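You operate a simulated robot arm through the tools that you are given. There is no shell and no other tool.

Carry out the task below with a simulated robot arm. There is one attempt and no reset: what you move stays moved.

## Task
Wipe the three gritty pieces and thread them on the right upright tube.
Fine: rub each clean on the yellow cloth beside them before it goes on; steel nut first, then purple ring, then yellow tapered ring, narrow end up. Leave the finished set alone.

It is judged by the outcome, as a careful person would: the job done as asked, and still so three seconds after it is handed in. It fails if anything else is knocked over, pushed out of place, dropped, spilled or broken. Flat cloth is picked up by pressing the open fingertips on it (5 to 10 N) and closing them slowly along it; thin cloth reads only 2 to 8 mm in the jaws.

## Robot
A 7-joint arm with a two-finger parallel gripper, fixed in place. Base frame: the origin is at the foot of the arm, x ahead of it, y to its left, z up. Lengths are in mm, angles in degrees, forces in N, time in s.
Its first joint turns from -166.0 to 166.0 degrees. Payload 3.43 kg.
The TCP is the grasp point between the finger pads, 34 mm short of the fingertips. In the tool frame z runs along the fingers and y along their closing line. Largest opening 128 mm; finger width 24, thickness 12; the body of the gripper, 48 by 130 mm, starts 96 mm behind the TCP.
Orientation is told as [roll, pitch, yaw] about the base's x, y, z axes, in that order, counted from this pose: with the fingers straight down and closing along the base's y, the tool's x points along the base's -x, its y along +y and its z along -z.

## Interface
- The arm moves only by the tool arm_command. Its argument "commands" is a list of rows, each a list of 3 entries, a list of its own where there are three numbers: the turn, a rotation vector about the tool's x, y, z in degrees, then the shift along the tool's x, y, z in mm, then the finger opening in mm, from 0 to 128. In form: [[[wx, wy, wz], [x, y, z], grip], ...]. A call has 1 to 20 rows; each row shifts and turns the commanded pose from where the row before left it, along the tool's axes as they then stand. Rows are played at 5 a second. More than 50 mm and 8.6 degrees between two rows, or a gripper value outside its range, and nothing of the call is played. Where a pose cannot be reached the arm comes as near as it can. A force on the tool above 40 N (or 10 N above the force at the start of the call, whichever is more), or a blocked arm, ends the call early, and 0.2 s more pass. Each finger travels about 153 mm/s and halts on what it meets, pressing with about 31 N; the grip force reading is that of the motor and also rises with nothing between the fingers. The clock runs only during rows and for 0.2 s after the last one: add rows that do not move to give the fingers time. It gives the time, the measured TCP pose, the force on the tool (base axes), the opening and the grip force at its end, in the units of the frame above (readings bear some noise), with the torque about the TCP (base axes, N m) and any sound that the robot's microphone picked up.
- Cameras (640 x 400 px; columns grow to the right, rows downward): "scene" is fixed at [48.5, 503.2, 1444.4]; the picture's right is [-0.33, -0.94, 0.00], its down [-0.32, 0.11, -0.94] and it looks along [0.89, -0.31, -0.34] (base axes); focal length 338 px, centre (320, 200). "wrist" rides on the gripper at [76, -11, -160] in the tool frame; the picture's right is [0.15, 0.99, 0.00], its down [-0.88, 0.13, -0.46] and it looks along [-0.45, 0.07, 0.89] (tool axes); focal length 234 px, centre (320, 200). There is no depth. A picture from a camera that has moved, and an enlarged one, comes with that camera's place and axes in the base frame and with its lens.
- capture(camera): a new picture of that camera. It takes no simulated time.
- enlarge(camera, box): a new picture of the part [left, top, right, bottom] of that camera's present view, enlarged. It takes no simulated time.
- hand_in(): hands the job in; it is judged then, once.

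Nothing tells you positions but the pictures and the camera data. Unless the task says otherwise, let go and move clear before handing in.

The tools are called after ">>>" as a command line: name --argument value ..., lists and objects as JSON in quotes. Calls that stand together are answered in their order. arm_command: Moves the arm, as the interface text tells. Its arguments: {"type":"object","properties":{"commands":{"type":"array","items":{"type":"array"}}},"required":["commands"]} The other tools are called the same way: capture (camera) takes a picture; enlarge (camera, box) takes an enlarged picture of a part of a camera's view; hand_in () hands the job in.

At the start:

```text
t: 0.0
tool_pos: [656.0, -9.7, 1176.0]
orientation: [0.0, 0.1, 0.0]
force: [0.7, 0.2, 0.2]
ft_torque: [-0.01, -0.01, -0.01]
width: 128.1
grip_force: 0.1
```

scene: 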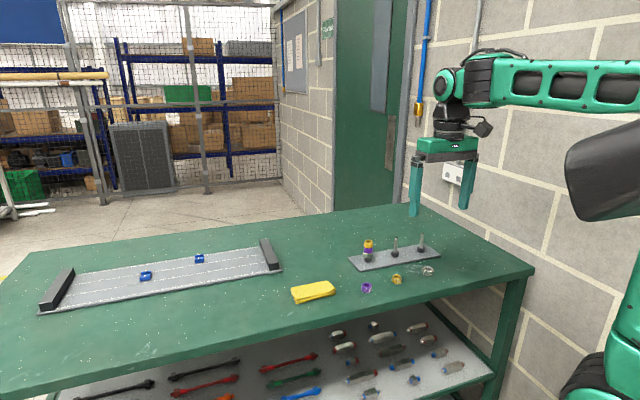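
wrist: 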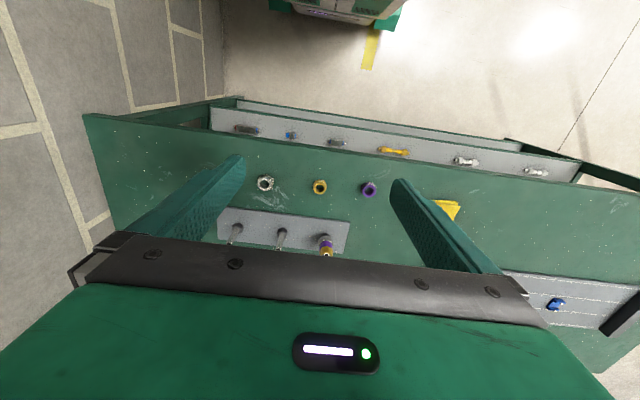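

I see a table with a board holding three upright tubes (one already filled with a finished set), three loose pieces (steel nut, yellow ring, purple ring), and a folded yellow cloth. I'll look closer first.

>>> enlarge --camera "scene" --box '[280, 210, 460, 310]'

>>> enlarge --camera "wrist" --box '[200, 150, 480, 290]'

```text
3.56 times, centred on (370, 260) of scene
camera zoom: at [48.5, 503.2, 1444.4], right [-0.33, -0.94, 0.0], down [-0.32, 0.11, -0.94], along [0.89, -0.31, -0.34], focal length 1202 px, centre (142, -13)
```

zoom: 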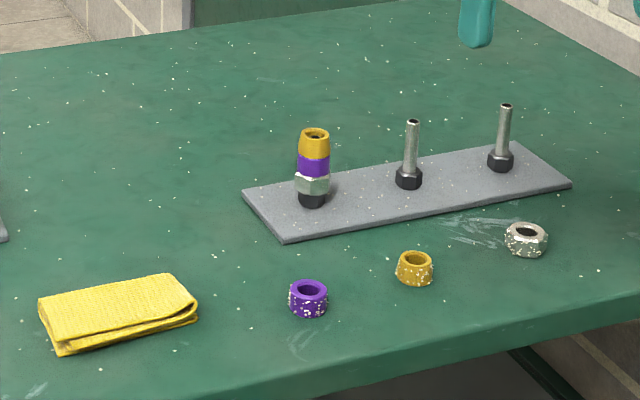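

```text
2.29 times, centred on (340, 220) of wrist
camera zoom: at [580.7, -20.3, 1335.0], right [-0.15, 0.99, 0.0], down [0.88, 0.13, 0.46], along [0.45, 0.07, -0.89], focal length 535 px, centre (274, 154)
```

zoom: 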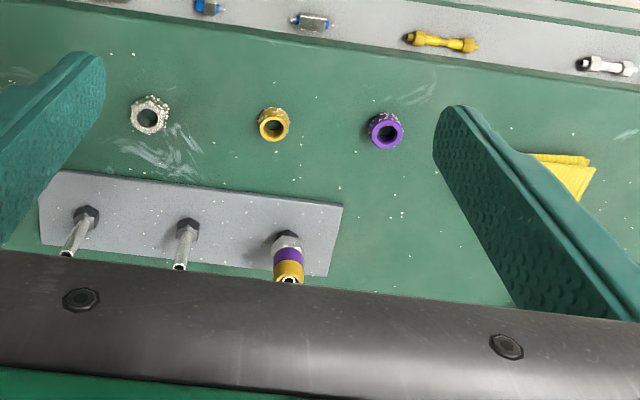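

The pieces lie near x≈790 on a table at roughly z≈860. I'll move above them for a closer look with the wrist camera.

>>> arm_command --commands '[[[0, 0, 0], [-20, -8, 28], 128], [[0, 0, 0], [-20, -8, 28], 128], [[0, 0, 0], [-20, -8, 28], 128], [[0, 0, 0], [-20, -8, 28], 128], [[0, 0, 0], [-20, -8, 28], 128], [[0, 0, 0], [0, 0, 0], 128], [[0, 0, 0], [0, 0, 0], 128]]'

>>> capture --camera "wrist"

>>> capture --camera "scene"

```text
t: 1.6
tool_pos: [744.5, -48.6, 1044.1]
orientation: [0.0, -0.8, -0.1]
force: [1.2, -0.4, -0.6]
ft_torque: [0.01, 0.01, 0.02]
width: 127.8
grip_force: 0.0
```

```text
taken
camera wrist: at [666.4, -59.5, 1202.3], right [-0.15, 0.99, 0.0], down [0.88, 0.13, 0.47], along [0.46, 0.07, -0.88], focal length 234 px, centre (320, 200)
```

wrist: 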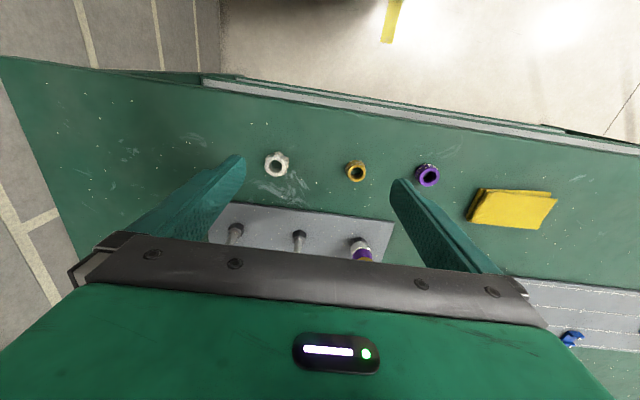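

```text
taken
```

scene: 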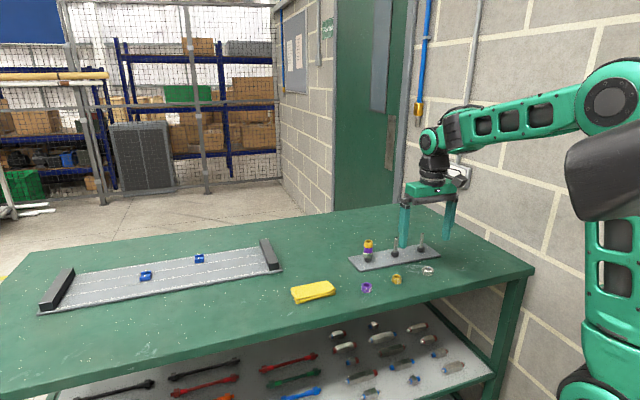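

The arm may still be settling; I check the pose at rest and take an enlarged view.

>>> arm_command --commands '[[[0, 0, 0], [0, 0, 0], 128], [[0, 0, 0], [0, 0, 0], 128]]'

>>> enlarge --camera "wrist" --box '[200, 120, 440, 270]'

```text
t: 2.2
tool_pos: [745.1, -49.9, 1043.8]
orientation: [0.0, -0.6, 0.0]
force: [-0.4, -0.3, -0.3]
ft_torque: [-0.01, 0.01, 0.0]
width: 127.9
grip_force: 0.1
```

```text
2.67 times, centred on (320, 195) of wrist
camera zoom: at [666.3, -59.4, 1202.5], right [-0.15, 0.99, 0.0], down [0.88, 0.13, 0.47], along [0.46, 0.07, -0.88], focal length 624 px, centre (320, 213)
```

zoom: 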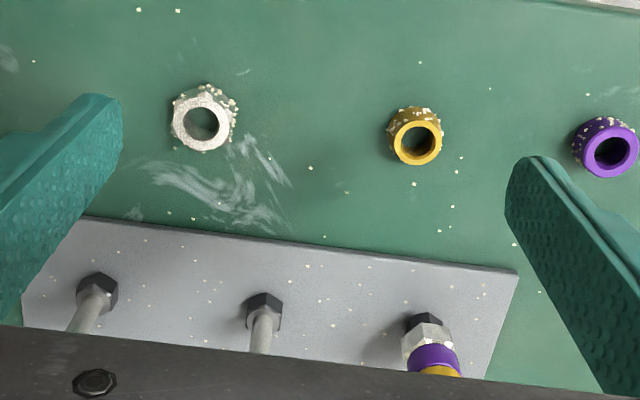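

The scene camera matches the measured arm pose. I'm going down above the nut for a better fix on it.

>>> arm_command --commands '[[[0, 0, 0], [-10, -14, 20], 128], [[0, 0, 0], [-10, -14, 20], 128], [[0, 0, 0], [-10, -14, 20], 128], [[0, 0, 0], [-10, -14, 20], 128], [[0, 0, 0], [0, 0, 0], 128], [[0, 0, 0], [0, 0, 0], 128]]'

>>> capture --camera "wrist"

>>> enlarge --camera "scene" --box '[340, 200, 480, 300]'

```text
t: 3.6
tool_pos: [783.9, -105.6, 966.6]
orientation: [0.0, -0.8, 0.1]
force: [0.0, 0.4, -0.2]
ft_torque: [0.0, 0.02, -0.01]
width: 128.1
grip_force: 0.1
```

```text
taken
camera wrist: at [706.2, -116.7, 1124.5], right [-0.15, 0.99, 0.0], down [0.88, 0.13, 0.47], along [0.46, 0.07, -0.88], focal length 234 px, centre (320, 200)
```

wrist: 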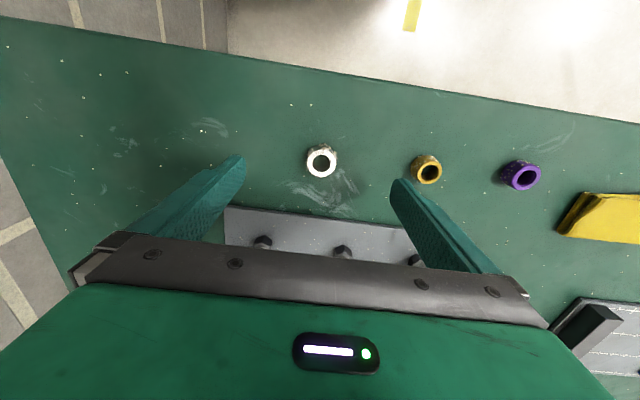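

```text
4.00 times, centred on (410, 250) of scene
camera zoom: at [48.5, 503.2, 1444.4], right [-0.33, -0.94, 0.0], down [-0.32, 0.11, -0.94], along [0.89, -0.31, -0.34], focal length 1352 px, centre (-40, 0)
```

zoom: 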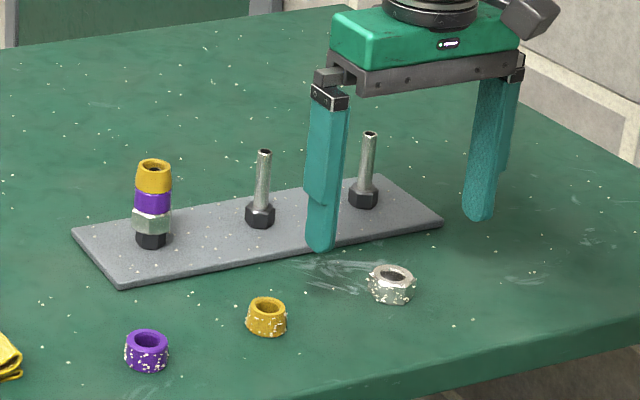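

Triangulating, the nut's top sits near (783, -103, 898), with the table at z≈878 and the right tube's top near (904, -160, 951). I check the nut's hex orientation and the yellow ring's taper before grasping.

>>> enlarge --camera "wrist" --box '[270, 130, 370, 200]'

>>> enlarge --camera "scene" --box '[350, 255, 450, 305]'

>>> enlarge --camera "wrist" --box '[390, 140, 640, 260]'

```text
5.71 times, centred on (320, 165) of wrist
camera zoom: at [706.2, -116.7, 1124.5], right [-0.15, 0.99, 0.0], down [0.88, 0.13, 0.47], along [0.46, 0.07, -0.88], focal length 1338 px, centre (320, 400)
```

zoom: 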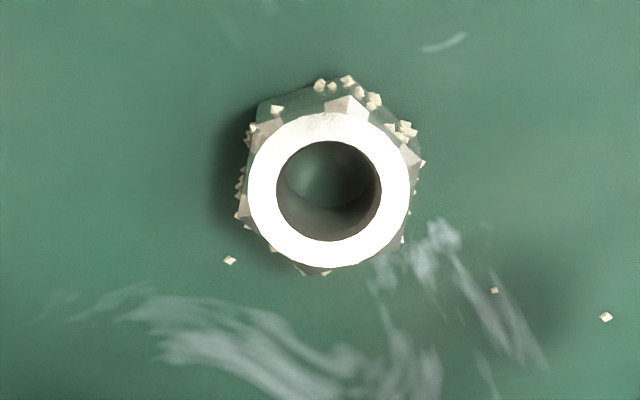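

```text
6.40 times, centred on (400, 280) of scene
camera zoom: at [48.5, 503.2, 1444.4], right [-0.33, -0.94, 0.0], down [-0.32, 0.11, -0.94], along [0.89, -0.31, -0.34], focal length 2164 px, centre (-192, -312)
```

zoom: 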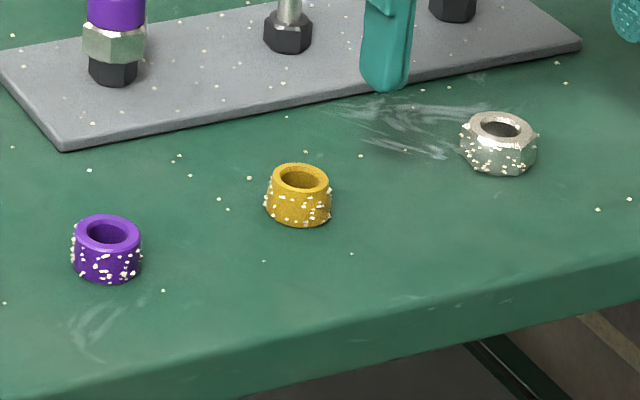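

```text
2.56 times, centred on (515, 200) of wrist
camera zoom: at [706.2, -116.7, 1124.5], right [-0.15, 0.99, 0.0], down [0.88, 0.13, 0.47], along [0.46, 0.07, -0.88], focal length 600 px, centre (-179, 200)
```

zoom: 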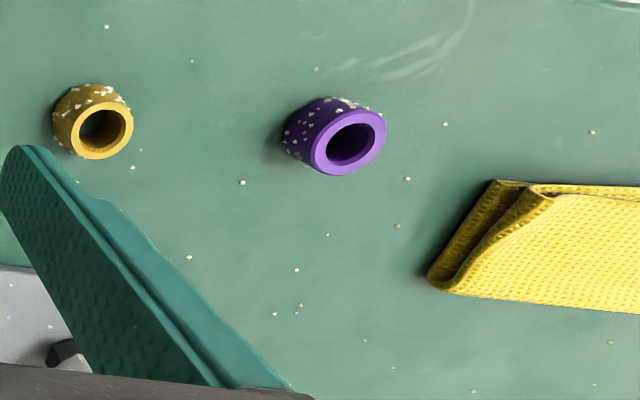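

The nut's flats nearly face the closing line, and the yellow ring already stands narrow end up. I narrow the fingers and descend around the nut, then check the view.

>>> arm_command --commands '[[[0, 0, 0], [0, 0, 0], 80], [[0, 0, 0], [0, 1, 10], 70], [[0, 0, 0], [0, 1, 10], 70], [[0, 0, 0], [0, 0, 10], 70], [[0, 0, 0], [0, 0, 8], 70], [[0, 0, 0], [0, 0, 0], 70], [[0, 0, 0], [0, 0, 0], 70]]'

>>> capture --camera "wrist"

>>> enlarge --camera "scene" --box '[380, 220, 480, 300]'

```text
t: 5.2
tool_pos: [785.1, -103.2, 926.5]
orientation: [0.0, -0.7, -0.1]
force: [0.1, 0.3, 0.8]
ft_torque: [0.01, 0.04, 0.0]
width: 70.1
grip_force: 0.1
```

```text
taken
camera wrist: at [706.9, -114.3, 1085.6], right [-0.15, 0.99, 0.0], down [0.88, 0.13, 0.47], along [0.46, 0.07, -0.88], focal length 234 px, centre (320, 200)
```

wrist: 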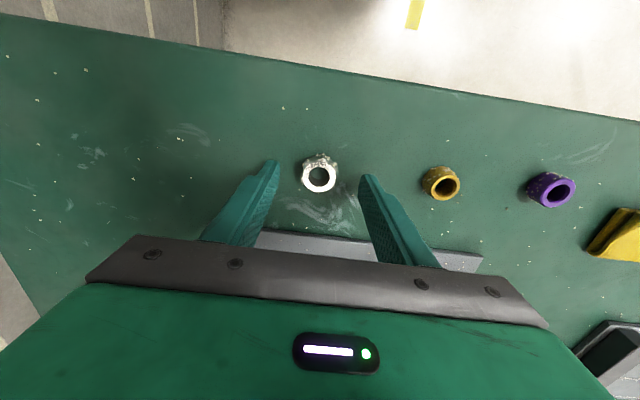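

```text
5.00 times, centred on (430, 260) of scene
camera zoom: at [48.5, 503.2, 1444.4], right [-0.33, -0.94, 0.0], down [-0.32, 0.11, -0.94], along [0.89, -0.31, -0.34], focal length 1691 px, centre (-230, -100)
```

zoom: 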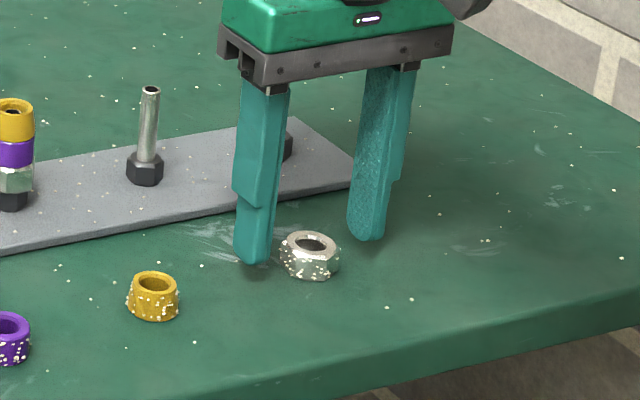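

Fingers straddle the nut and align in x. I go down about 7 mm more so the tips stay ~6 mm above the table, then close slowly.

>>> arm_command --commands '[[[0, 0, 0], [0, 0, 4], 70], [[0, 0, 0], [0, 0, 3], 60], [[0, 0, 0], [0, 0, 0], 50], [[0, 0, 0], [0, 0, 0], 42], [[0, 0, 0], [0, 0, 0], 36], [[0, 0, 0], [0, 0, 0], 30], [[0, 0, 0], [0, 0, 0], 26], [[0, 0, 0], [0, 0, 0], 24], [[0, 0, 0], [0, 0, 0], 24]]'

>>> enlarge --camera "wrist" --box '[240, 130, 400, 230]'

>>> enlarge --camera "scene" --box '[380, 220, 480, 300]'

```text
t: 7.2
tool_pos: [784.5, -102.3, 921.2]
orientation: [0.0, -0.7, 0.1]
force: [0.6, 0.6, 0.0]
ft_torque: [0.0, 0.0, -0.01]
width: 29.3
grip_force: 30.8
```

```text
4.00 times, centred on (320, 180) of wrist
camera zoom: at [706.6, -114.3, 1078.7], right [-0.15, 0.99, 0.0], down [0.88, 0.13, 0.47], along [0.46, 0.07, -0.88], focal length 937 px, centre (320, 280)
```

zoom: 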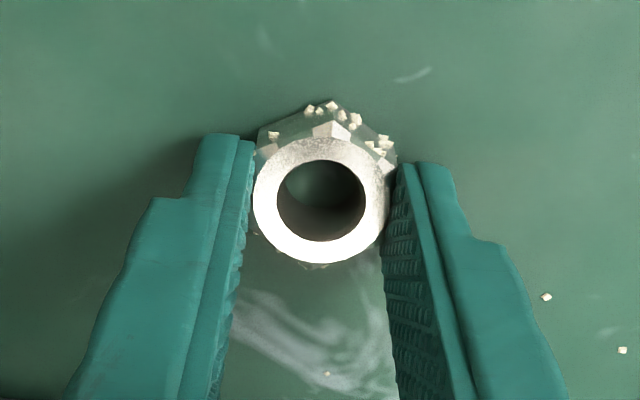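

```text
5.00 times, centred on (430, 260) of scene
camera zoom: at [48.5, 503.2, 1444.4], right [-0.33, -0.94, 0.0], down [-0.32, 0.11, -0.94], along [0.89, -0.31, -0.34], focal length 1691 px, centre (-230, -100)
```

zoom: 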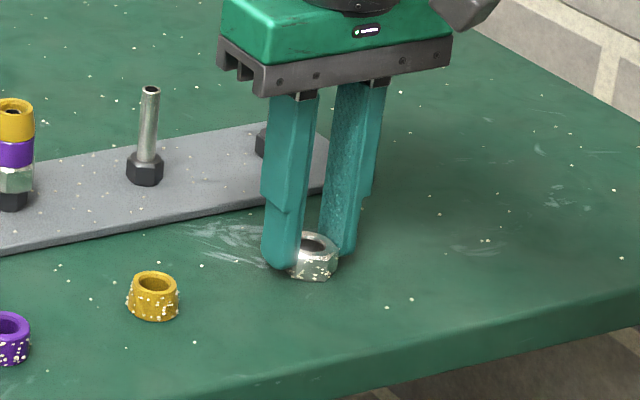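

The nut is held (29 mm wide). I'll lift it 70 mm and carry it over to the cloth, whose centre I estimate at (803, 259).

>>> arm_command --commands '[[[0, 0, 0], [0, 0, -10], 24], [[0, 0, 0], [0, 0, -25], 24], [[0, 0, 0], [0, 0, -35], 24], [[0, 0, 0], [-2, 40, 0], 24], [[0, 0, 0], [-2, 45, 0], 24], [[0, 0, 0], [-2, 45, 0], 24], [[0, 0, 0], [-2, 45, 0], 24], [[0, 0, 0], [-2, 45, 0], 24], [[0, 0, 0], [-2, 45, 0], 24], [[0, 0, 0], [-2, 45, 0], 24], [[0, 0, 0], [-2, 40, 0], 24], [[0, 0, 0], [0, 0, 0], 24], [[0, 0, 0], [0, 0, 0], 24]]'

>>> capture --camera "wrist"

>>> enlarge --camera "scene" --box '[270, 220, 390, 310]'

```text
t: 10.0
tool_pos: [800.7, 246.3, 988.6]
orientation: [0.0, -0.7, 0.0]
force: [0.2, -0.3, 0.3]
ft_torque: [0.02, 0.0, 0.01]
width: 29.3
grip_force: 30.9
```

```text
taken
camera wrist: at [722.6, 235.3, 1147.7], right [-0.15, 0.99, 0.0], down [0.88, 0.13, 0.47], along [0.46, 0.07, -0.88], focal length 234 px, centre (320, 200)
```

wrist: 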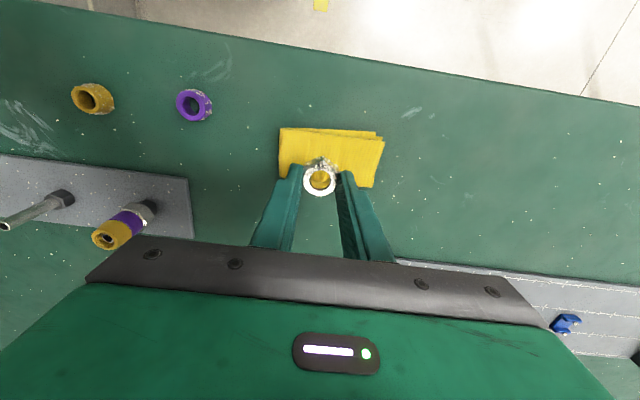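

```text
4.44 times, centred on (330, 265) of scene
camera zoom: at [48.5, 503.2, 1444.4], right [-0.33, -0.94, 0.0], down [-0.32, 0.11, -0.94], along [0.89, -0.31, -0.34], focal length 1503 px, centre (276, -89)
```

zoom: 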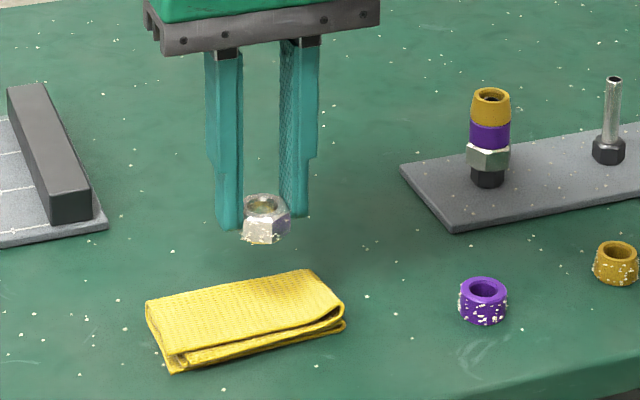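

The nut is held with its lower ~8 mm below the fingertips. I centre over the cloth and lower to just above it.

>>> arm_command --commands '[[[0, 0, 0], [-4, 10, 10], 24], [[0, 0, 0], [0, 0, 15], 24], [[0, 0, 0], [0, 0, 15], 24], [[0, 0, 0], [0, 0, 6], 24], [[0, 0, 0], [0, 0, 0], 24]]'

>>> enlarge --camera "scene" --box '[270, 220, 390, 310]'

```text
t: 11.2
tool_pos: [804.2, 255.4, 946.4]
orientation: [0.0, -0.6, 0.0]
force: [0.1, -0.6, -0.2]
ft_torque: [0.0, -0.01, 0.01]
width: 29.1
grip_force: 30.9
```

```text
4.44 times, centred on (330, 265) of scene
camera zoom: at [48.5, 503.2, 1444.4], right [-0.33, -0.94, 0.0], down [-0.32, 0.11, -0.94], along [0.89, -0.31, -0.34], focal length 1503 px, centre (276, -89)
```

zoom: 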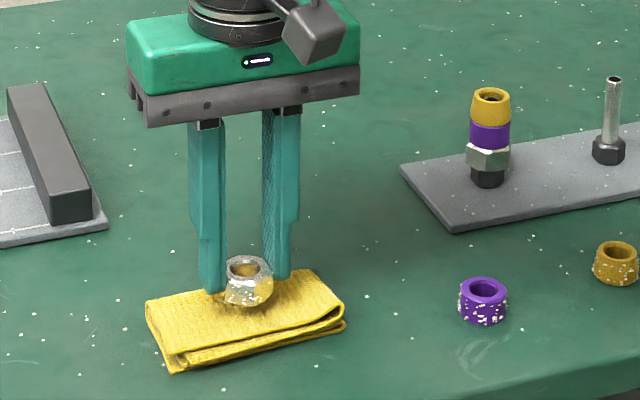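

The nut hovers ~10 mm over the cloth. I lower in small steps to find contact.

>>> arm_command --commands '[[[0, 0, 0], [0, 0, 3], 24], [[0, 0, 0], [0, 0, 3], 24], [[0, 0, 0], [0, 0, 2], 24], [[0, 0, 0], [0, 0, 0], 24]]'

>>> arm_command --commands '[[[0, 0, 0], [0, 0, 2], 24], [[0, 0, 0], [0, 0, 2], 24], [[0, 0, 0], [0, 0, 0], 24]]'

```text
t: 12.2
tool_pos: [803.9, 256.1, 938.0]
orientation: [0.1, -0.7, 0.0]
force: [2.4, -2.5, 24.1]
ft_torque: [-0.13, -0.12, 0.03]
width: 29.6
grip_force: 30.7
```

```text
t: 12.7
tool_pos: [794.6, 257.5, 946.1]
orientation: [0.1, -1.4, 0.0]
force: [1.2, -0.2, -1.7]
ft_torque: [0.0, 0.09, 0.0]
width: 29.2
grip_force: 31.0
stopped in row 2: the force on the tool passed its limit at 43 N (the readings are from after the stop); the commanded pose is now the measured one
```

Contact came at about TCP z≈940 and it is stiff; the arm backed off. I check the state.

>>> enlarge --camera "scene" --box '[270, 220, 390, 310]'

>>> enlarge --camera "wrist" --box '[220, 100, 420, 240]'

```text
4.44 times, centred on (330, 265) of scene
camera zoom: at [48.5, 503.2, 1444.4], right [-0.33, -0.94, 0.0], down [-0.32, 0.11, -0.94], along [0.89, -0.31, -0.34], focal length 1503 px, centre (276, -89)
```

zoom: 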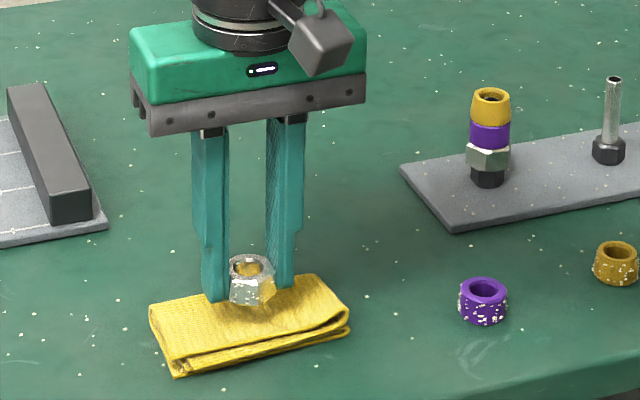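

```text
2.86 times, centred on (320, 170) of wrist
camera zoom: at [713.4, 246.4, 1103.2], right [-0.15, 0.99, 0.0], down [0.87, 0.13, 0.48], along [0.47, 0.07, -0.88], focal length 669 px, centre (320, 286)
```

zoom: 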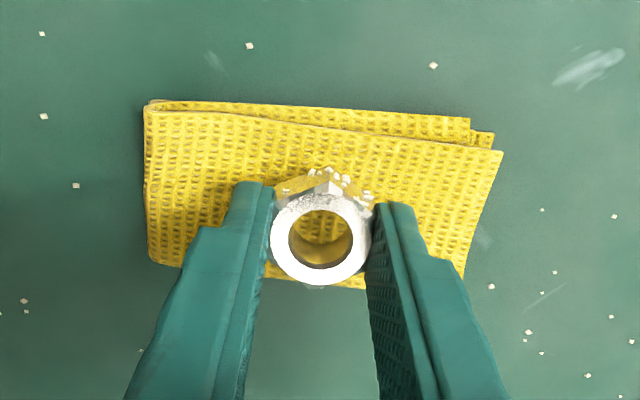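

The nut is secure, cloth nearly in place. I re-centre and approach again in finer steps, for a light press.

>>> arm_command --commands '[[[0, 0, 0], [-8, 0, 0], 24], [[0, 0, 0], [0, 0, 3], 24], [[0, 0, 0], [0, 0, 2], 24], [[0, 0, 0], [0, 0, 0], 24], [[0, 0, 0], [0, 0, 0], 24]]'

>>> arm_command --commands '[[[0, 0, 0], [0, 0, 1], 24], [[0, 0, 0], [0, 0, 0], 24]]'

```text
t: 13.9
tool_pos: [801.9, 255.9, 940.8]
orientation: [0.1, -1.5, 0.0]
force: [0.0, -0.3, -1.0]
ft_torque: [-0.01, -0.02, -0.01]
width: 29.3
grip_force: 30.5
```

```text
t: 14.5
tool_pos: [801.6, 256.5, 940.8]
orientation: [0.2, -1.4, 0.0]
force: [0.2, -0.9, -0.6]
ft_torque: [0.0, 0.01, 0.01]
width: 29.1
grip_force: 30.6
```

No contact yet; I straighten the pitch a little and continue down 1 mm at a time.

>>> arm_command --commands '[[[0, 1.3, 0], [0, 0, 0], 24], [[0, 0, 0], [0, 0, 1], 24], [[0, 0, 0], [0, 0, 0], 24], [[0, 0, 0], [0, 0, 0], 24]]'

>>> arm_command --commands '[[[0, 0, 0], [0, 0, 1], 24], [[0, 0, 0], [0, 0, 0], 24], [[0, 0, 0], [0, 0, 0], 24]]'

```text
t: 15.5
tool_pos: [801.6, 257.1, 939.2]
orientation: [0.1, -0.2, 0.0]
force: [1.5, 0.0, -0.3]
ft_torque: [0.01, 0.0, -0.02]
width: 29.1
grip_force: 31.3
```

```text
t: 16.3
tool_pos: [801.7, 257.5, 938.7]
orientation: [0.0, -0.2, -0.1]
force: [-0.2, -0.2, 0.3]
ft_torque: [0.01, -0.02, 0.0]
width: 29.3
grip_force: 31.0
```

>>> arm_command --commands '[[[0, 0, 0], [0, 0, 1], 24], [[0, 0, 0], [0, 0, 0], 24], [[0, 0, 0], [0, 0, 0], 24]]'

>>> arm_command --commands '[[[0, 0, 0], [0, 0, 1], 24], [[0, 0, 0], [0, 0, 0], 24], [[0, 0, 0], [0, 0, 0], 24]]'

```text
t: 17.1
tool_pos: [802.1, 256.0, 937.9]
orientation: [0.1, -0.3, -0.1]
force: [1.1, -0.4, 6.0]
ft_torque: [-0.07, -0.02, 0.04]
width: 29.2
grip_force: 31.2
```

```text
t: 17.9
tool_pos: [801.8, 256.2, 937.8]
orientation: [0.1, -0.3, 0.0]
force: [0.6, -1.4, 19.1]
ft_torque: [-0.23, 0.01, 0.02]
width: 29.2
grip_force: 30.6
```

Now pressing with ~19 N, a bit high. I back off half a millimetre and rub in short strokes.

>>> arm_command --commands '[[[0, 0, 0], [0, 0, -0.7], 24], [[0, 0, 0], [0, 8, 0], 24], [[0, 0, 0], [0, 8, 0], 24], [[0, 0, 0], [0, -8, 0], 24], [[0, 0, 0], [0, -8, 0], 24], [[0, 0, 0], [0, -8, 0], 24], [[0, 0, 0], [0, -8, 0], 24], [[0, 0, 0], [0, 8, 0], 24], [[0, 0, 0], [0, 8, 0], 24], [[0, 0, 0], [0, 0, 0], 24]]'

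>>> enlarge --camera "scene" --box '[270, 220, 390, 310]'

>>> enlarge --camera "wrist" --box '[220, 100, 420, 240]'

```text
t: 20.1
tool_pos: [802.0, 256.6, 937.1]
orientation: [0.1, -0.3, -0.1]
force: [4.4, -9.8, 18.2]
ft_torque: [-0.53, -0.15, 0.02]
width: 29.5
grip_force: 31.3
```

```text
4.44 times, centred on (330, 265) of scene
camera zoom: at [48.5, 503.2, 1444.4], right [-0.33, -0.94, 0.0], down [-0.32, 0.11, -0.94], along [0.89, -0.31, -0.34], focal length 1503 px, centre (276, -89)
```

zoom: 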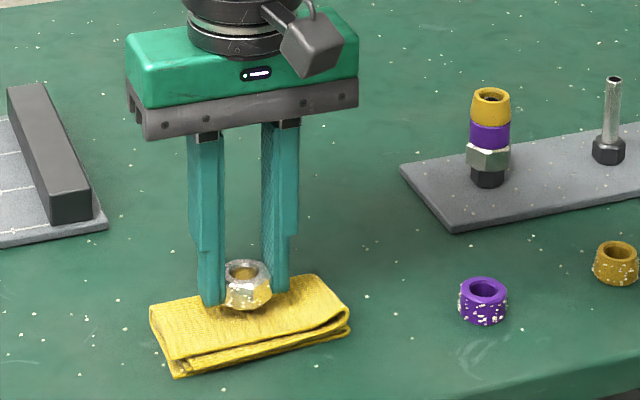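

```text
2.86 times, centred on (320, 170) of wrist
camera zoom: at [726.1, 246.2, 1096.0], right [-0.14, 0.99, 0.0], down [0.88, 0.13, 0.46], along [0.46, 0.07, -0.89], focal length 669 px, centre (320, 286)
```

zoom: 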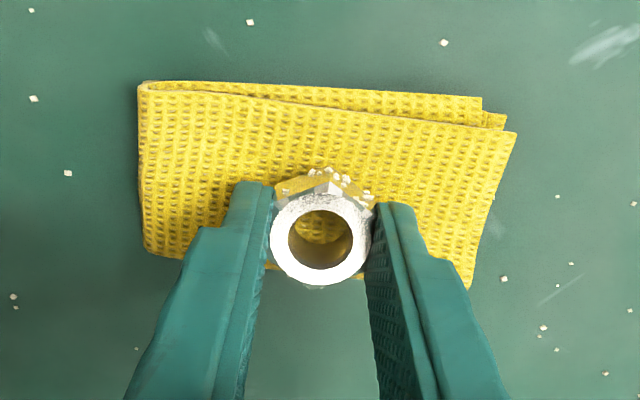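

The cloth stays put while rubbing. I look closely at the remaining grit.

>>> enlarge --camera "scene" --box '[316, 263, 346, 288]'

>>> enlarge --camera "wrist" --box '[290, 140, 350, 200]'

```text
16.00 times, centred on (331, 276) of scene
camera zoom: at [48.5, 503.2, 1444.4], right [-0.33, -0.94, 0.0], down [-0.32, 0.11, -0.94], along [0.89, -0.31, -0.34], focal length 5410 px, centre (144, -1008)
```

zoom: 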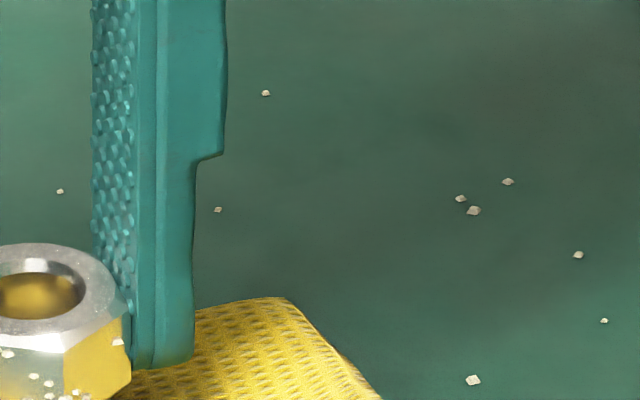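

```text
6.67 times, centred on (320, 170) of wrist
camera zoom: at [726.1, 246.2, 1096.0], right [-0.14, 0.99, 0.0], down [0.88, 0.13, 0.46], along [0.46, 0.07, -0.89], focal length 1561 px, centre (320, 400)
```

zoom: 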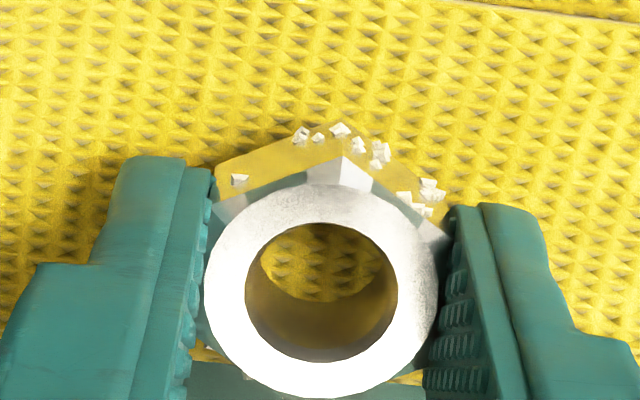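

The grit still looks about the same, so I'll rub more, with longer strokes.

>>> arm_command --commands '[[[0, 0, 0], [0, 12, 0], 24], [[0, 0, 0], [0, 12, 0], 24], [[0, 0, 0], [0, -12, 0], 24], [[0, 0, 0], [0, -12, 0], 24], [[0, 0, 0], [0, -12, 0], 24], [[0, 0, 0], [0, -12, 0], 24], [[0, 0, 0], [0, 12, 0], 24], [[0, 0, 0], [0, 12, 0], 24], [[0, 0, 0], [0, 12, 0], 24], [[0, 0, 0], [0, 12, 0], 24], [[0, 0, 0], [0, -12, 0], 24], [[0, 0, 0], [0, -12, 0], 24], [[0, 0, 0], [0, -12, 0], 24], [[0, 0, 0], [0, -12, 0], 24], [[0, 0, 0], [0, 12, 0], 24], [[0, 0, 0], [0, 12, 0], 24], [[0, 0, 0], [0, 0, 0], 24]]'

>>> enlarge --camera "scene" --box '[300, 255, 350, 290]'

>>> enlarge --camera "wrist" --box '[290, 140, 350, 200]'

```text
t: 23.7
tool_pos: [801.3, 256.4, 936.6]
orientation: [0.1, -0.2, 0.0]
force: [1.2, -2.8, 4.9]
ft_torque: [-0.11, 0.03, 0.01]
width: 29.1
grip_force: 31.0
```

```text
11.43 times, centred on (325, 272) of scene
camera zoom: at [48.5, 503.2, 1444.4], right [-0.33, -0.94, 0.0], down [-0.32, 0.11, -0.94], along [0.89, -0.31, -0.34], focal length 3864 px, centre (263, -629)
```

zoom: 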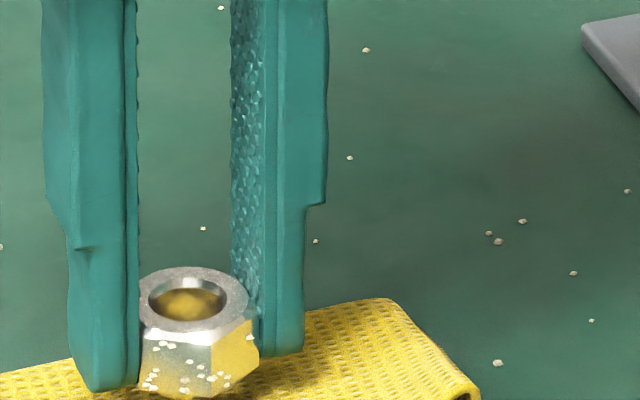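

```text
6.67 times, centred on (320, 170) of wrist
camera zoom: at [724.8, 245.2, 1096.4], right [-0.15, 0.99, 0.0], down [0.88, 0.13, 0.46], along [0.45, 0.07, -0.89], focal length 1561 px, centre (320, 400)
```

zoom: 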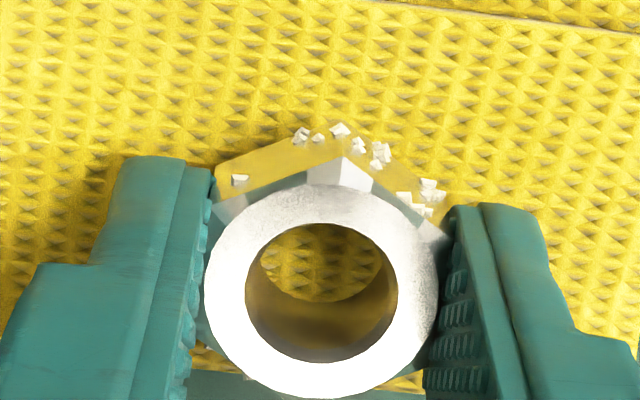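

Still no change visible. I press a bit more firmly and rub in both directions with more travel before trying a tilted rub.

>>> arm_command --commands '[[[0, 0, 0], [0, 0, 1], 24], [[0, 0, 0], [0, 20, 0], 24], [[0, 0, 0], [0, -20, 0], 24], [[0, 0, 0], [0, -20, 0], 24], [[0, 0, 0], [0, 20, 0], 24], [[0, 0, 0], [0, 20, 0], 24], [[0, 0, 0], [0, -20, 0], 24], [[0, 0, 0], [0, -20, 0], 24], [[0, 0, 0], [0, 20, 0], 24], [[0, 0, 0], [0, 20, 0], 24], [[0, 0, 0], [0, -20, 0], 24], [[0, 0, 0], [0, -20, 0], 24], [[0, 0, 0], [0, 20, 0], 24], [[0, 0, 0], [10, 0, 0], 24], [[0, 0, 0], [-10, 0, 0], 24], [[0, 0, 0], [-10, 0, 0], 24], [[0, 0, 0], [10, 0, 0], 24], [[0, 0, 0], [0, 0, 0], 24]]'

>>> enlarge --camera "scene" --box '[300, 255, 350, 290]'

>>> enlarge --camera "wrist" --box '[290, 140, 350, 200]'

```text
t: 24.9
tool_pos: [790.8, 242.6, 946.0]
orientation: [-0.3, -0.9, -0.6]
force: [1.2, -0.2, -1.2]
ft_torque: [0.03, 0.13, -0.02]
width: 29.7
grip_force: 30.8
stopped in row 5: the force on the tool passed its limit at 46 N (the readings are from after the stop); the commanded pose is now the measured one
```

```text
11.43 times, centred on (325, 272) of scene
camera zoom: at [48.5, 503.2, 1444.4], right [-0.33, -0.94, 0.0], down [-0.32, 0.11, -0.94], along [0.89, -0.31, -0.34], focal length 3864 px, centre (263, -629)
```

zoom: 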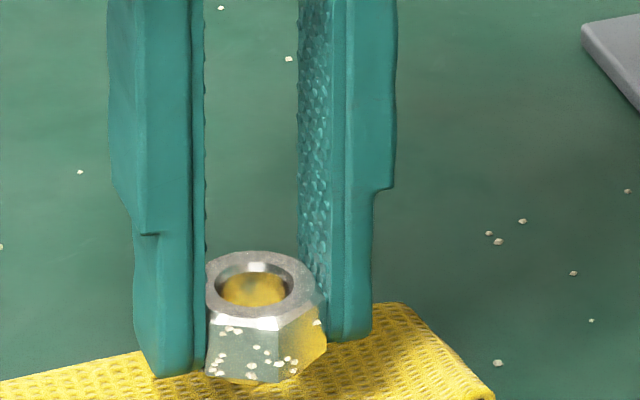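

```text
6.67 times, centred on (320, 170) of wrist
camera zoom: at [712.1, 234.3, 1104.0], right [-0.14, 0.99, -0.01], down [0.88, 0.12, 0.47], along [0.46, 0.06, -0.88], focal length 1561 px, centre (320, 400)
```

zoom: 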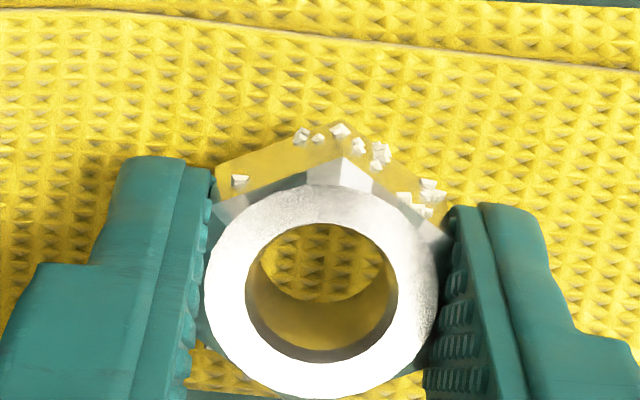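

The flat rub doesn't shift the grit on the sides. I lift, tilt the tool about 45° so the gritty near side of the nut faces down, and check clearances.

>>> arm_command --commands '[[[0, 0, 0], [0, 7, -8], 24], [[0, 0, 0], [0, 7, -8], 24], [[0, -7.5, 0], [0, 0, 0], 24], [[0, -7.5, 0], [0, 0, 0], 24], [[0, -7.5, 0], [0, 0, 0], 24], [[0, -7.5, 0], [0, 0, 0], 24], [[0, -7.5, 0], [0, 0, 0], 24], [[0, -7.5, 0], [0, 0, 0], 24], [[0, 0, 0], [0, 0, 0], 24], [[0, 0, 0], [0, 0, 0], 24]]'

>>> capture --camera "scene"

>>> capture --camera "wrist"

>>> enlarge --camera "scene" --box '[270, 220, 390, 310]'

```text
t: 27.1
tool_pos: [790.6, 258.4, 962.3]
orientation: [-0.4, -45.8, -0.3]
force: [0.5, 0.8, -1.4]
ft_torque: [0.02, 0.0, 0.01]
width: 29.3
grip_force: 31.2
```

```text
taken
```

scene: 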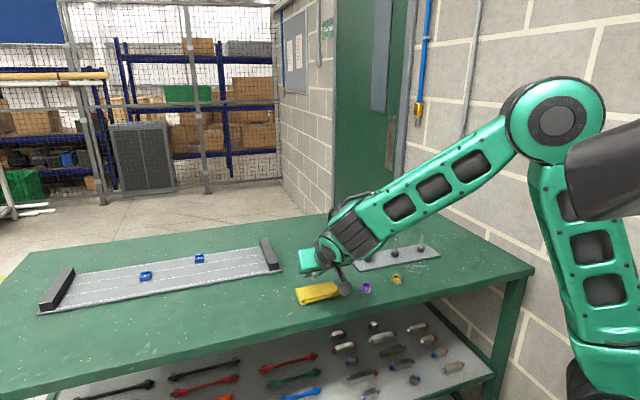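

```text
taken
camera wrist: at [622.7, 249.0, 1018.6], right [-0.09, 0.99, -0.11], down [0.29, 0.13, 0.95], along [0.95, 0.06, -0.3], focal length 234 px, centre (320, 200)
```

wrist: 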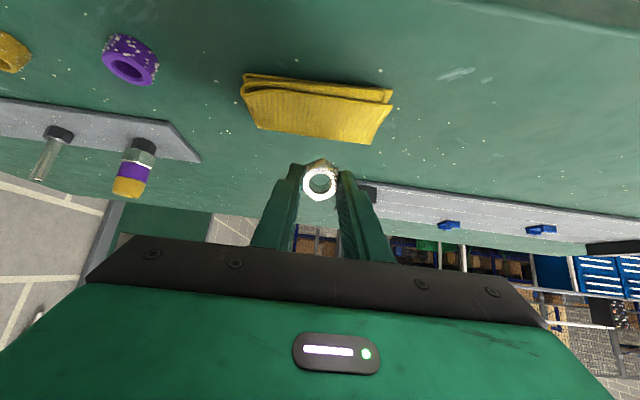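

```text
4.44 times, centred on (330, 265) of scene
camera zoom: at [48.5, 503.2, 1444.4], right [-0.33, -0.94, 0.0], down [-0.32, 0.11, -0.94], along [0.89, -0.31, -0.34], focal length 1503 px, centre (276, -89)
```

zoom: 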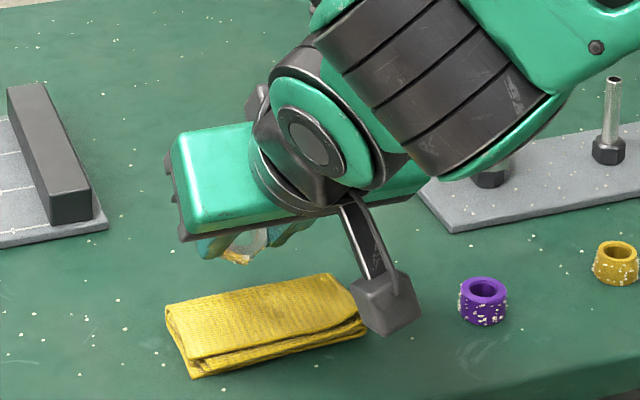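

Clearances are fine; the cloth has slid ~20 mm toward the base and is now centred near (783, 250). I shift the tilted nut over it and lower toward contact.

>>> arm_command --commands '[[[0, 0, 0], [15.3, 0, -15.8], 24], [[0, 0, 0], [5.7, -4, 5.6], 24], [[0, 0, 0], [5.7, -4, 5.6], 24], [[0, 0, 0], [0, 0, 0], 24], [[0, 0, 0], [0, 0, 0], 24]]'

>>> capture --camera "wrist"

>>> enlarge --camera "scene" --box '[270, 220, 390, 310]'

```text
t: 28.3
tool_pos: [770.3, 249.2, 946.0]
orientation: [-0.4, -45.9, -0.3]
force: [0.5, 0.2, -0.7]
ft_torque: [0.01, 0.0, -0.01]
width: 29.2
grip_force: 30.8
```

```text
taken
camera wrist: at [601.5, 241.1, 1002.3], right [-0.09, 0.99, -0.11], down [0.29, 0.13, 0.95], along [0.95, 0.05, -0.3], focal length 234 px, centre (320, 200)
```

wrist: 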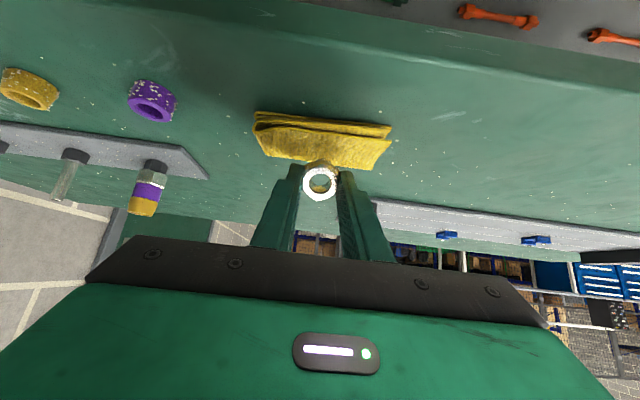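

```text
4.44 times, centred on (330, 265) of scene
camera zoom: at [48.5, 503.2, 1444.4], right [-0.33, -0.94, 0.0], down [-0.32, 0.11, -0.94], along [0.89, -0.31, -0.34], focal length 1503 px, centre (276, -89)
```

zoom: 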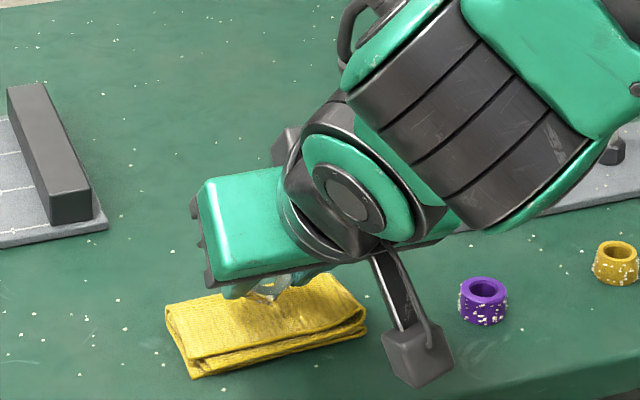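

>>> arm_command --commands '[[[0, 0, 0], [4.2, 0, -4.3], 24], [[0, 0, 0], [2.15, 0, 2.1], 24], [[0, 0, 0], [1.4, 0, 1.4], 24], [[0, 0, 0], [0, 0, 0], 24], [[0, 0, 0], [0, 0, 0], 24]]'

>>> arm_command --commands '[[[0, 0, 0], [0.72, 0, 0.7], 24], [[0, 0, 0], [0.72, 0, 0.7], 24], [[0, 0, 0], [0, 0, 0], 24], [[0, 0, 0], [0, 0, 0], 24]]'

```text
t: 29.5
tool_pos: [763.4, 248.9, 940.6]
orientation: [-0.4, -45.8, -0.4]
force: [-0.5, -0.3, 0.0]
ft_torque: [0.02, 0.01, 0.01]
width: 29.3
grip_force: 31.2
```

```text
t: 30.5
tool_pos: [762.3, 248.5, 940.1]
orientation: [-0.3, -45.9, -0.4]
force: [1.3, -0.1, 14.9]
ft_torque: [-0.01, -0.21, -0.04]
width: 29.1
grip_force: 31.3
```

Contact at ~15 N. I rub sideways with moderate strokes.

>>> arm_command --commands '[[[0, 0, 0], [0, 8, 0], 24], [[0, 0, 0], [0, 8, 0], 24], [[0, 0, 0], [0, -8, 0], 24], [[0, 0, 0], [0, -8, 0], 24], [[0, 0, 0], [0, -8, 0], 24], [[0, 0, 0], [0, -8, 0], 24], [[0, 0, 0], [0, 8, 0], 24], [[0, 0, 0], [0, 8, 0], 24], [[0, 0, 0], [0, 8, 0], 24], [[0, 0, 0], [0, 8, 0], 24], [[0, 0, 0], [0, -8, 0], 24], [[0, 0, 0], [0, -8, 0], 24], [[0, 0, 0], [0, -8, 0], 24], [[0, 0, 0], [0, -8, 0], 24], [[0, 0, 0], [0, 8, 0], 24], [[0, 0, 0], [0, 8, 0], 24], [[0, 0, 0], [0, 0, 0], 24]]'

>>> enlarge --camera "wrist" --box '[240, 90, 400, 210]'

>>> enlarge --camera "scene" --box '[270, 220, 390, 310]'

```text
t: 34.1
tool_pos: [762.5, 248.7, 940.6]
orientation: [-0.4, -45.8, -0.3]
force: [0.8, -1.8, 7.1]
ft_torque: [-0.08, -0.06, -0.01]
width: 29.3
grip_force: 30.6
```

```text
3.33 times, centred on (320, 150) of wrist
camera zoom: at [594.5, 240.6, 995.9], right [-0.09, 0.99, -0.11], down [0.29, 0.13, 0.95], along [0.95, 0.05, -0.3], focal length 781 px, centre (320, 367)
```

zoom: 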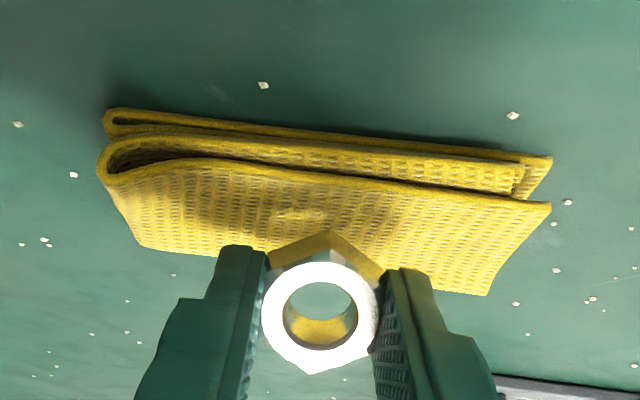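

```text
4.44 times, centred on (330, 265) of scene
camera zoom: at [48.5, 503.2, 1444.4], right [-0.33, -0.94, 0.0], down [-0.32, 0.11, -0.94], along [0.89, -0.31, -0.34], focal length 1503 px, centre (276, -89)
```

zoom: 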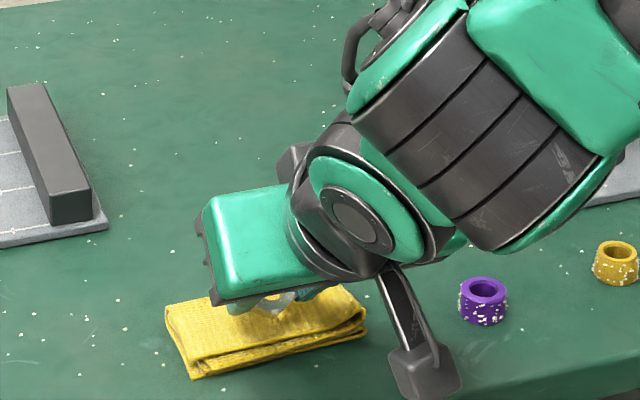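

The gritty near faces look clean now, so the grit comes off where the side touches the cloth. I enlarge to verify.

>>> enlarge --camera "wrist" --box '[295, 140, 345, 190]'

```text
8.00 times, centred on (320, 165) of wrist
camera zoom: at [594.5, 240.6, 995.9], right [-0.09, 0.99, -0.11], down [0.29, 0.13, 0.95], along [0.95, 0.05, -0.3], focal length 1873 px, centre (320, 480)
```

zoom: 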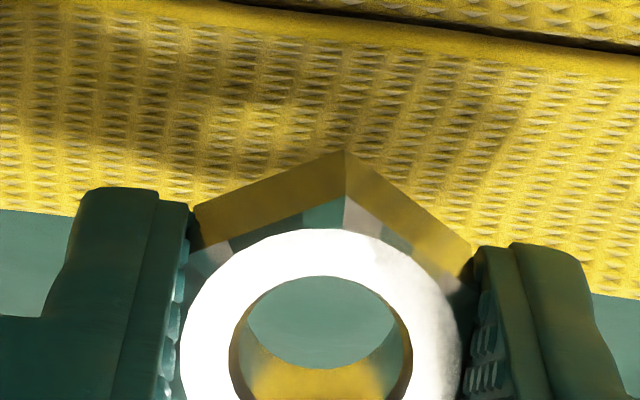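

Clean on that side. I lift off, straighten up, and turn the tool so the scene camera can see the other side of the nut.

>>> arm_command --commands '[[[0, 0, 0], [-14, 0, -14], 24], [[0, 0, 0], [-28, 0, -28], 24], [[0, 7.6, 0], [0, 0, 0], 24], [[0, 7.6, 0], [0, 0, 0], 24], [[0, 7.6, 0], [0, 0, 0], 24], [[0, 7.6, 0], [0, 0, 0], 24], [[0, 7.6, 0], [0, 0, 0], 24], [[0, 7.6, 0], [0, 0, 0], 24], [[0, 0, 8], [0, 0, 0], 24], [[0, 0, 8], [0, 0, 0], 24], [[0, 0, 8], [0, 0, 0], 24], [[0, 0, 8], [0, 0, 0], 24], [[0, 0, 8], [0, 0, 0], 24], [[0, 0, 8], [0, 0, 0], 24], [[0, 0, 8], [0, 0, 0], 24], [[0, 0, 8], [0, 0, 0], 24], [[0, 0, 8], [0, 0, 0], 24], [[0, 0, 8], [0, 0, 0], 24], [[0, 0, 8], [0, 0, 0], 24], [[0, 0, 0], [0, 0, 0], 24]]'

>>> capture --camera "scene"

>>> enlarge --camera "scene" --box '[270, 210, 390, 300]'

```text
t: 38.3
tool_pos: [763.9, 250.0, 998.5]
orientation: [0.2, -0.3, -88.7]
force: [-0.2, 0.3, 0.2]
ft_torque: [0.02, 0.04, 0.04]
width: 29.1
grip_force: 31.2
```

```text
taken
```

scene: 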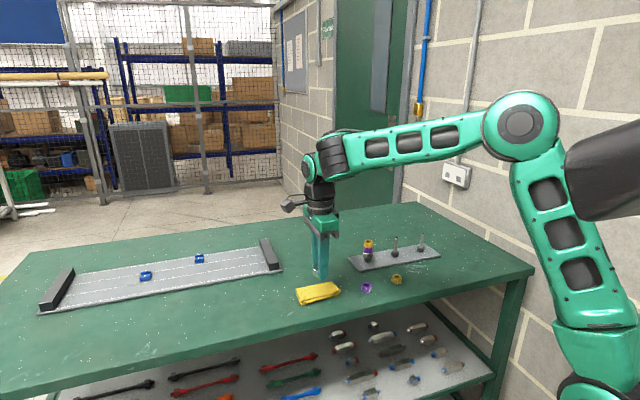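

```text
4.44 times, centred on (330, 255) of scene
camera zoom: at [48.5, 503.2, 1444.4], right [-0.33, -0.94, 0.0], down [-0.32, 0.11, -0.94], along [0.89, -0.31, -0.34], focal length 1503 px, centre (276, -44)
```

zoom: 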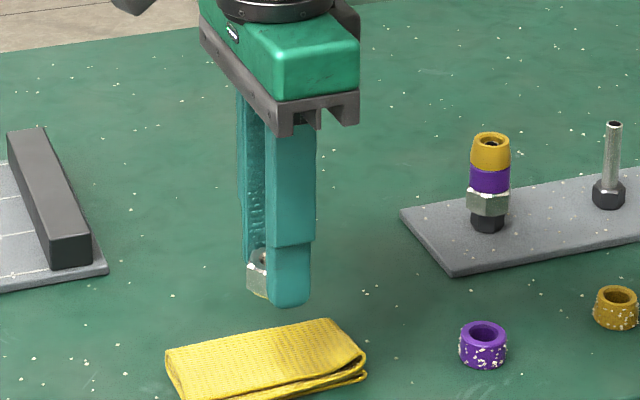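

>>> arm_command --commands '[[[0, 0, 8], [0, 0, 0], 24], [[0, 0, 8], [0, 0, 0], 24], [[0, 0, 8], [0, 0, 0], 24], [[0, 0, 8], [0, 0, 0], 24], [[0, 0, 8], [0, 0, 0], 24], [[0, 0, 8], [0, 0, 0], 24], [[0, 0, 8], [0, 0, 0], 24], [[0, 0, 8], [0, 0, 0], 24], [[0, 0, 8], [0, 0, 0], 24], [[0, 0, 8], [0, 0, 0], 24], [[0, 0, 8], [0, 0, 0], 24], [[0, 0, 0], [0, 0, 0], 24]]'

>>> enlarge --camera "scene" --box '[290, 230, 350, 290]'

```text
t: 40.9
tool_pos: [763.3, 251.2, 998.6]
orientation: [0.4, 0.2, -176.8]
force: [0.0, 1.0, -1.1]
ft_torque: [-0.03, 0.02, 0.0]
width: 29.7
grip_force: 31.5
```

```text
6.67 times, centred on (320, 260) of scene
camera zoom: at [48.5, 503.2, 1444.4], right [-0.33, -0.94, 0.0], down [-0.32, 0.11, -0.94], along [0.89, -0.31, -0.34], focal length 2254 px, centre (320, -200)
```

zoom: 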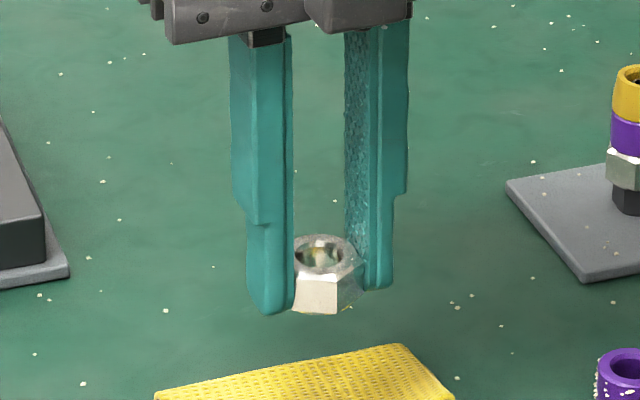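

>>> enlarge --camera "scene" --box '[308, 260, 332, 280]'

>>> capture --camera "wrist"

```text
16.00 times, centred on (320, 270) of scene
camera zoom: at [48.5, 503.2, 1444.4], right [-0.33, -0.94, 0.0], down [-0.32, 0.11, -0.94], along [0.89, -0.31, -0.34], focal length 5410 px, centre (320, -920)
```

zoom: 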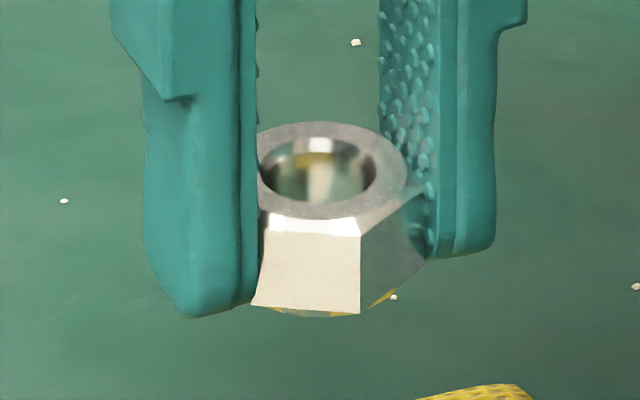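

```text
taken
camera wrist: at [836.3, 267.7, 1158.2], right [0.2, -0.98, 0.01], down [-0.87, -0.18, 0.45], along [-0.44, -0.1, -0.89], focal length 234 px, centre (320, 200)
```

wrist: 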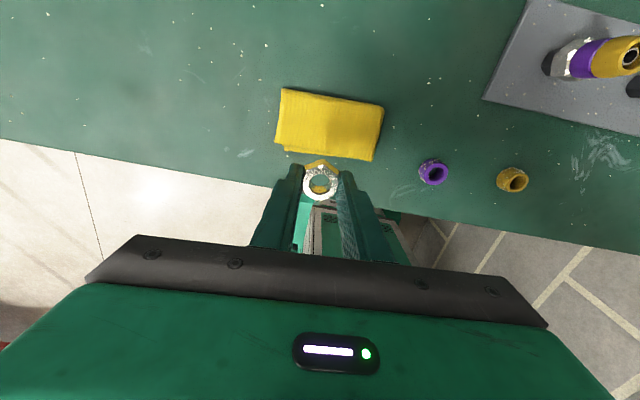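

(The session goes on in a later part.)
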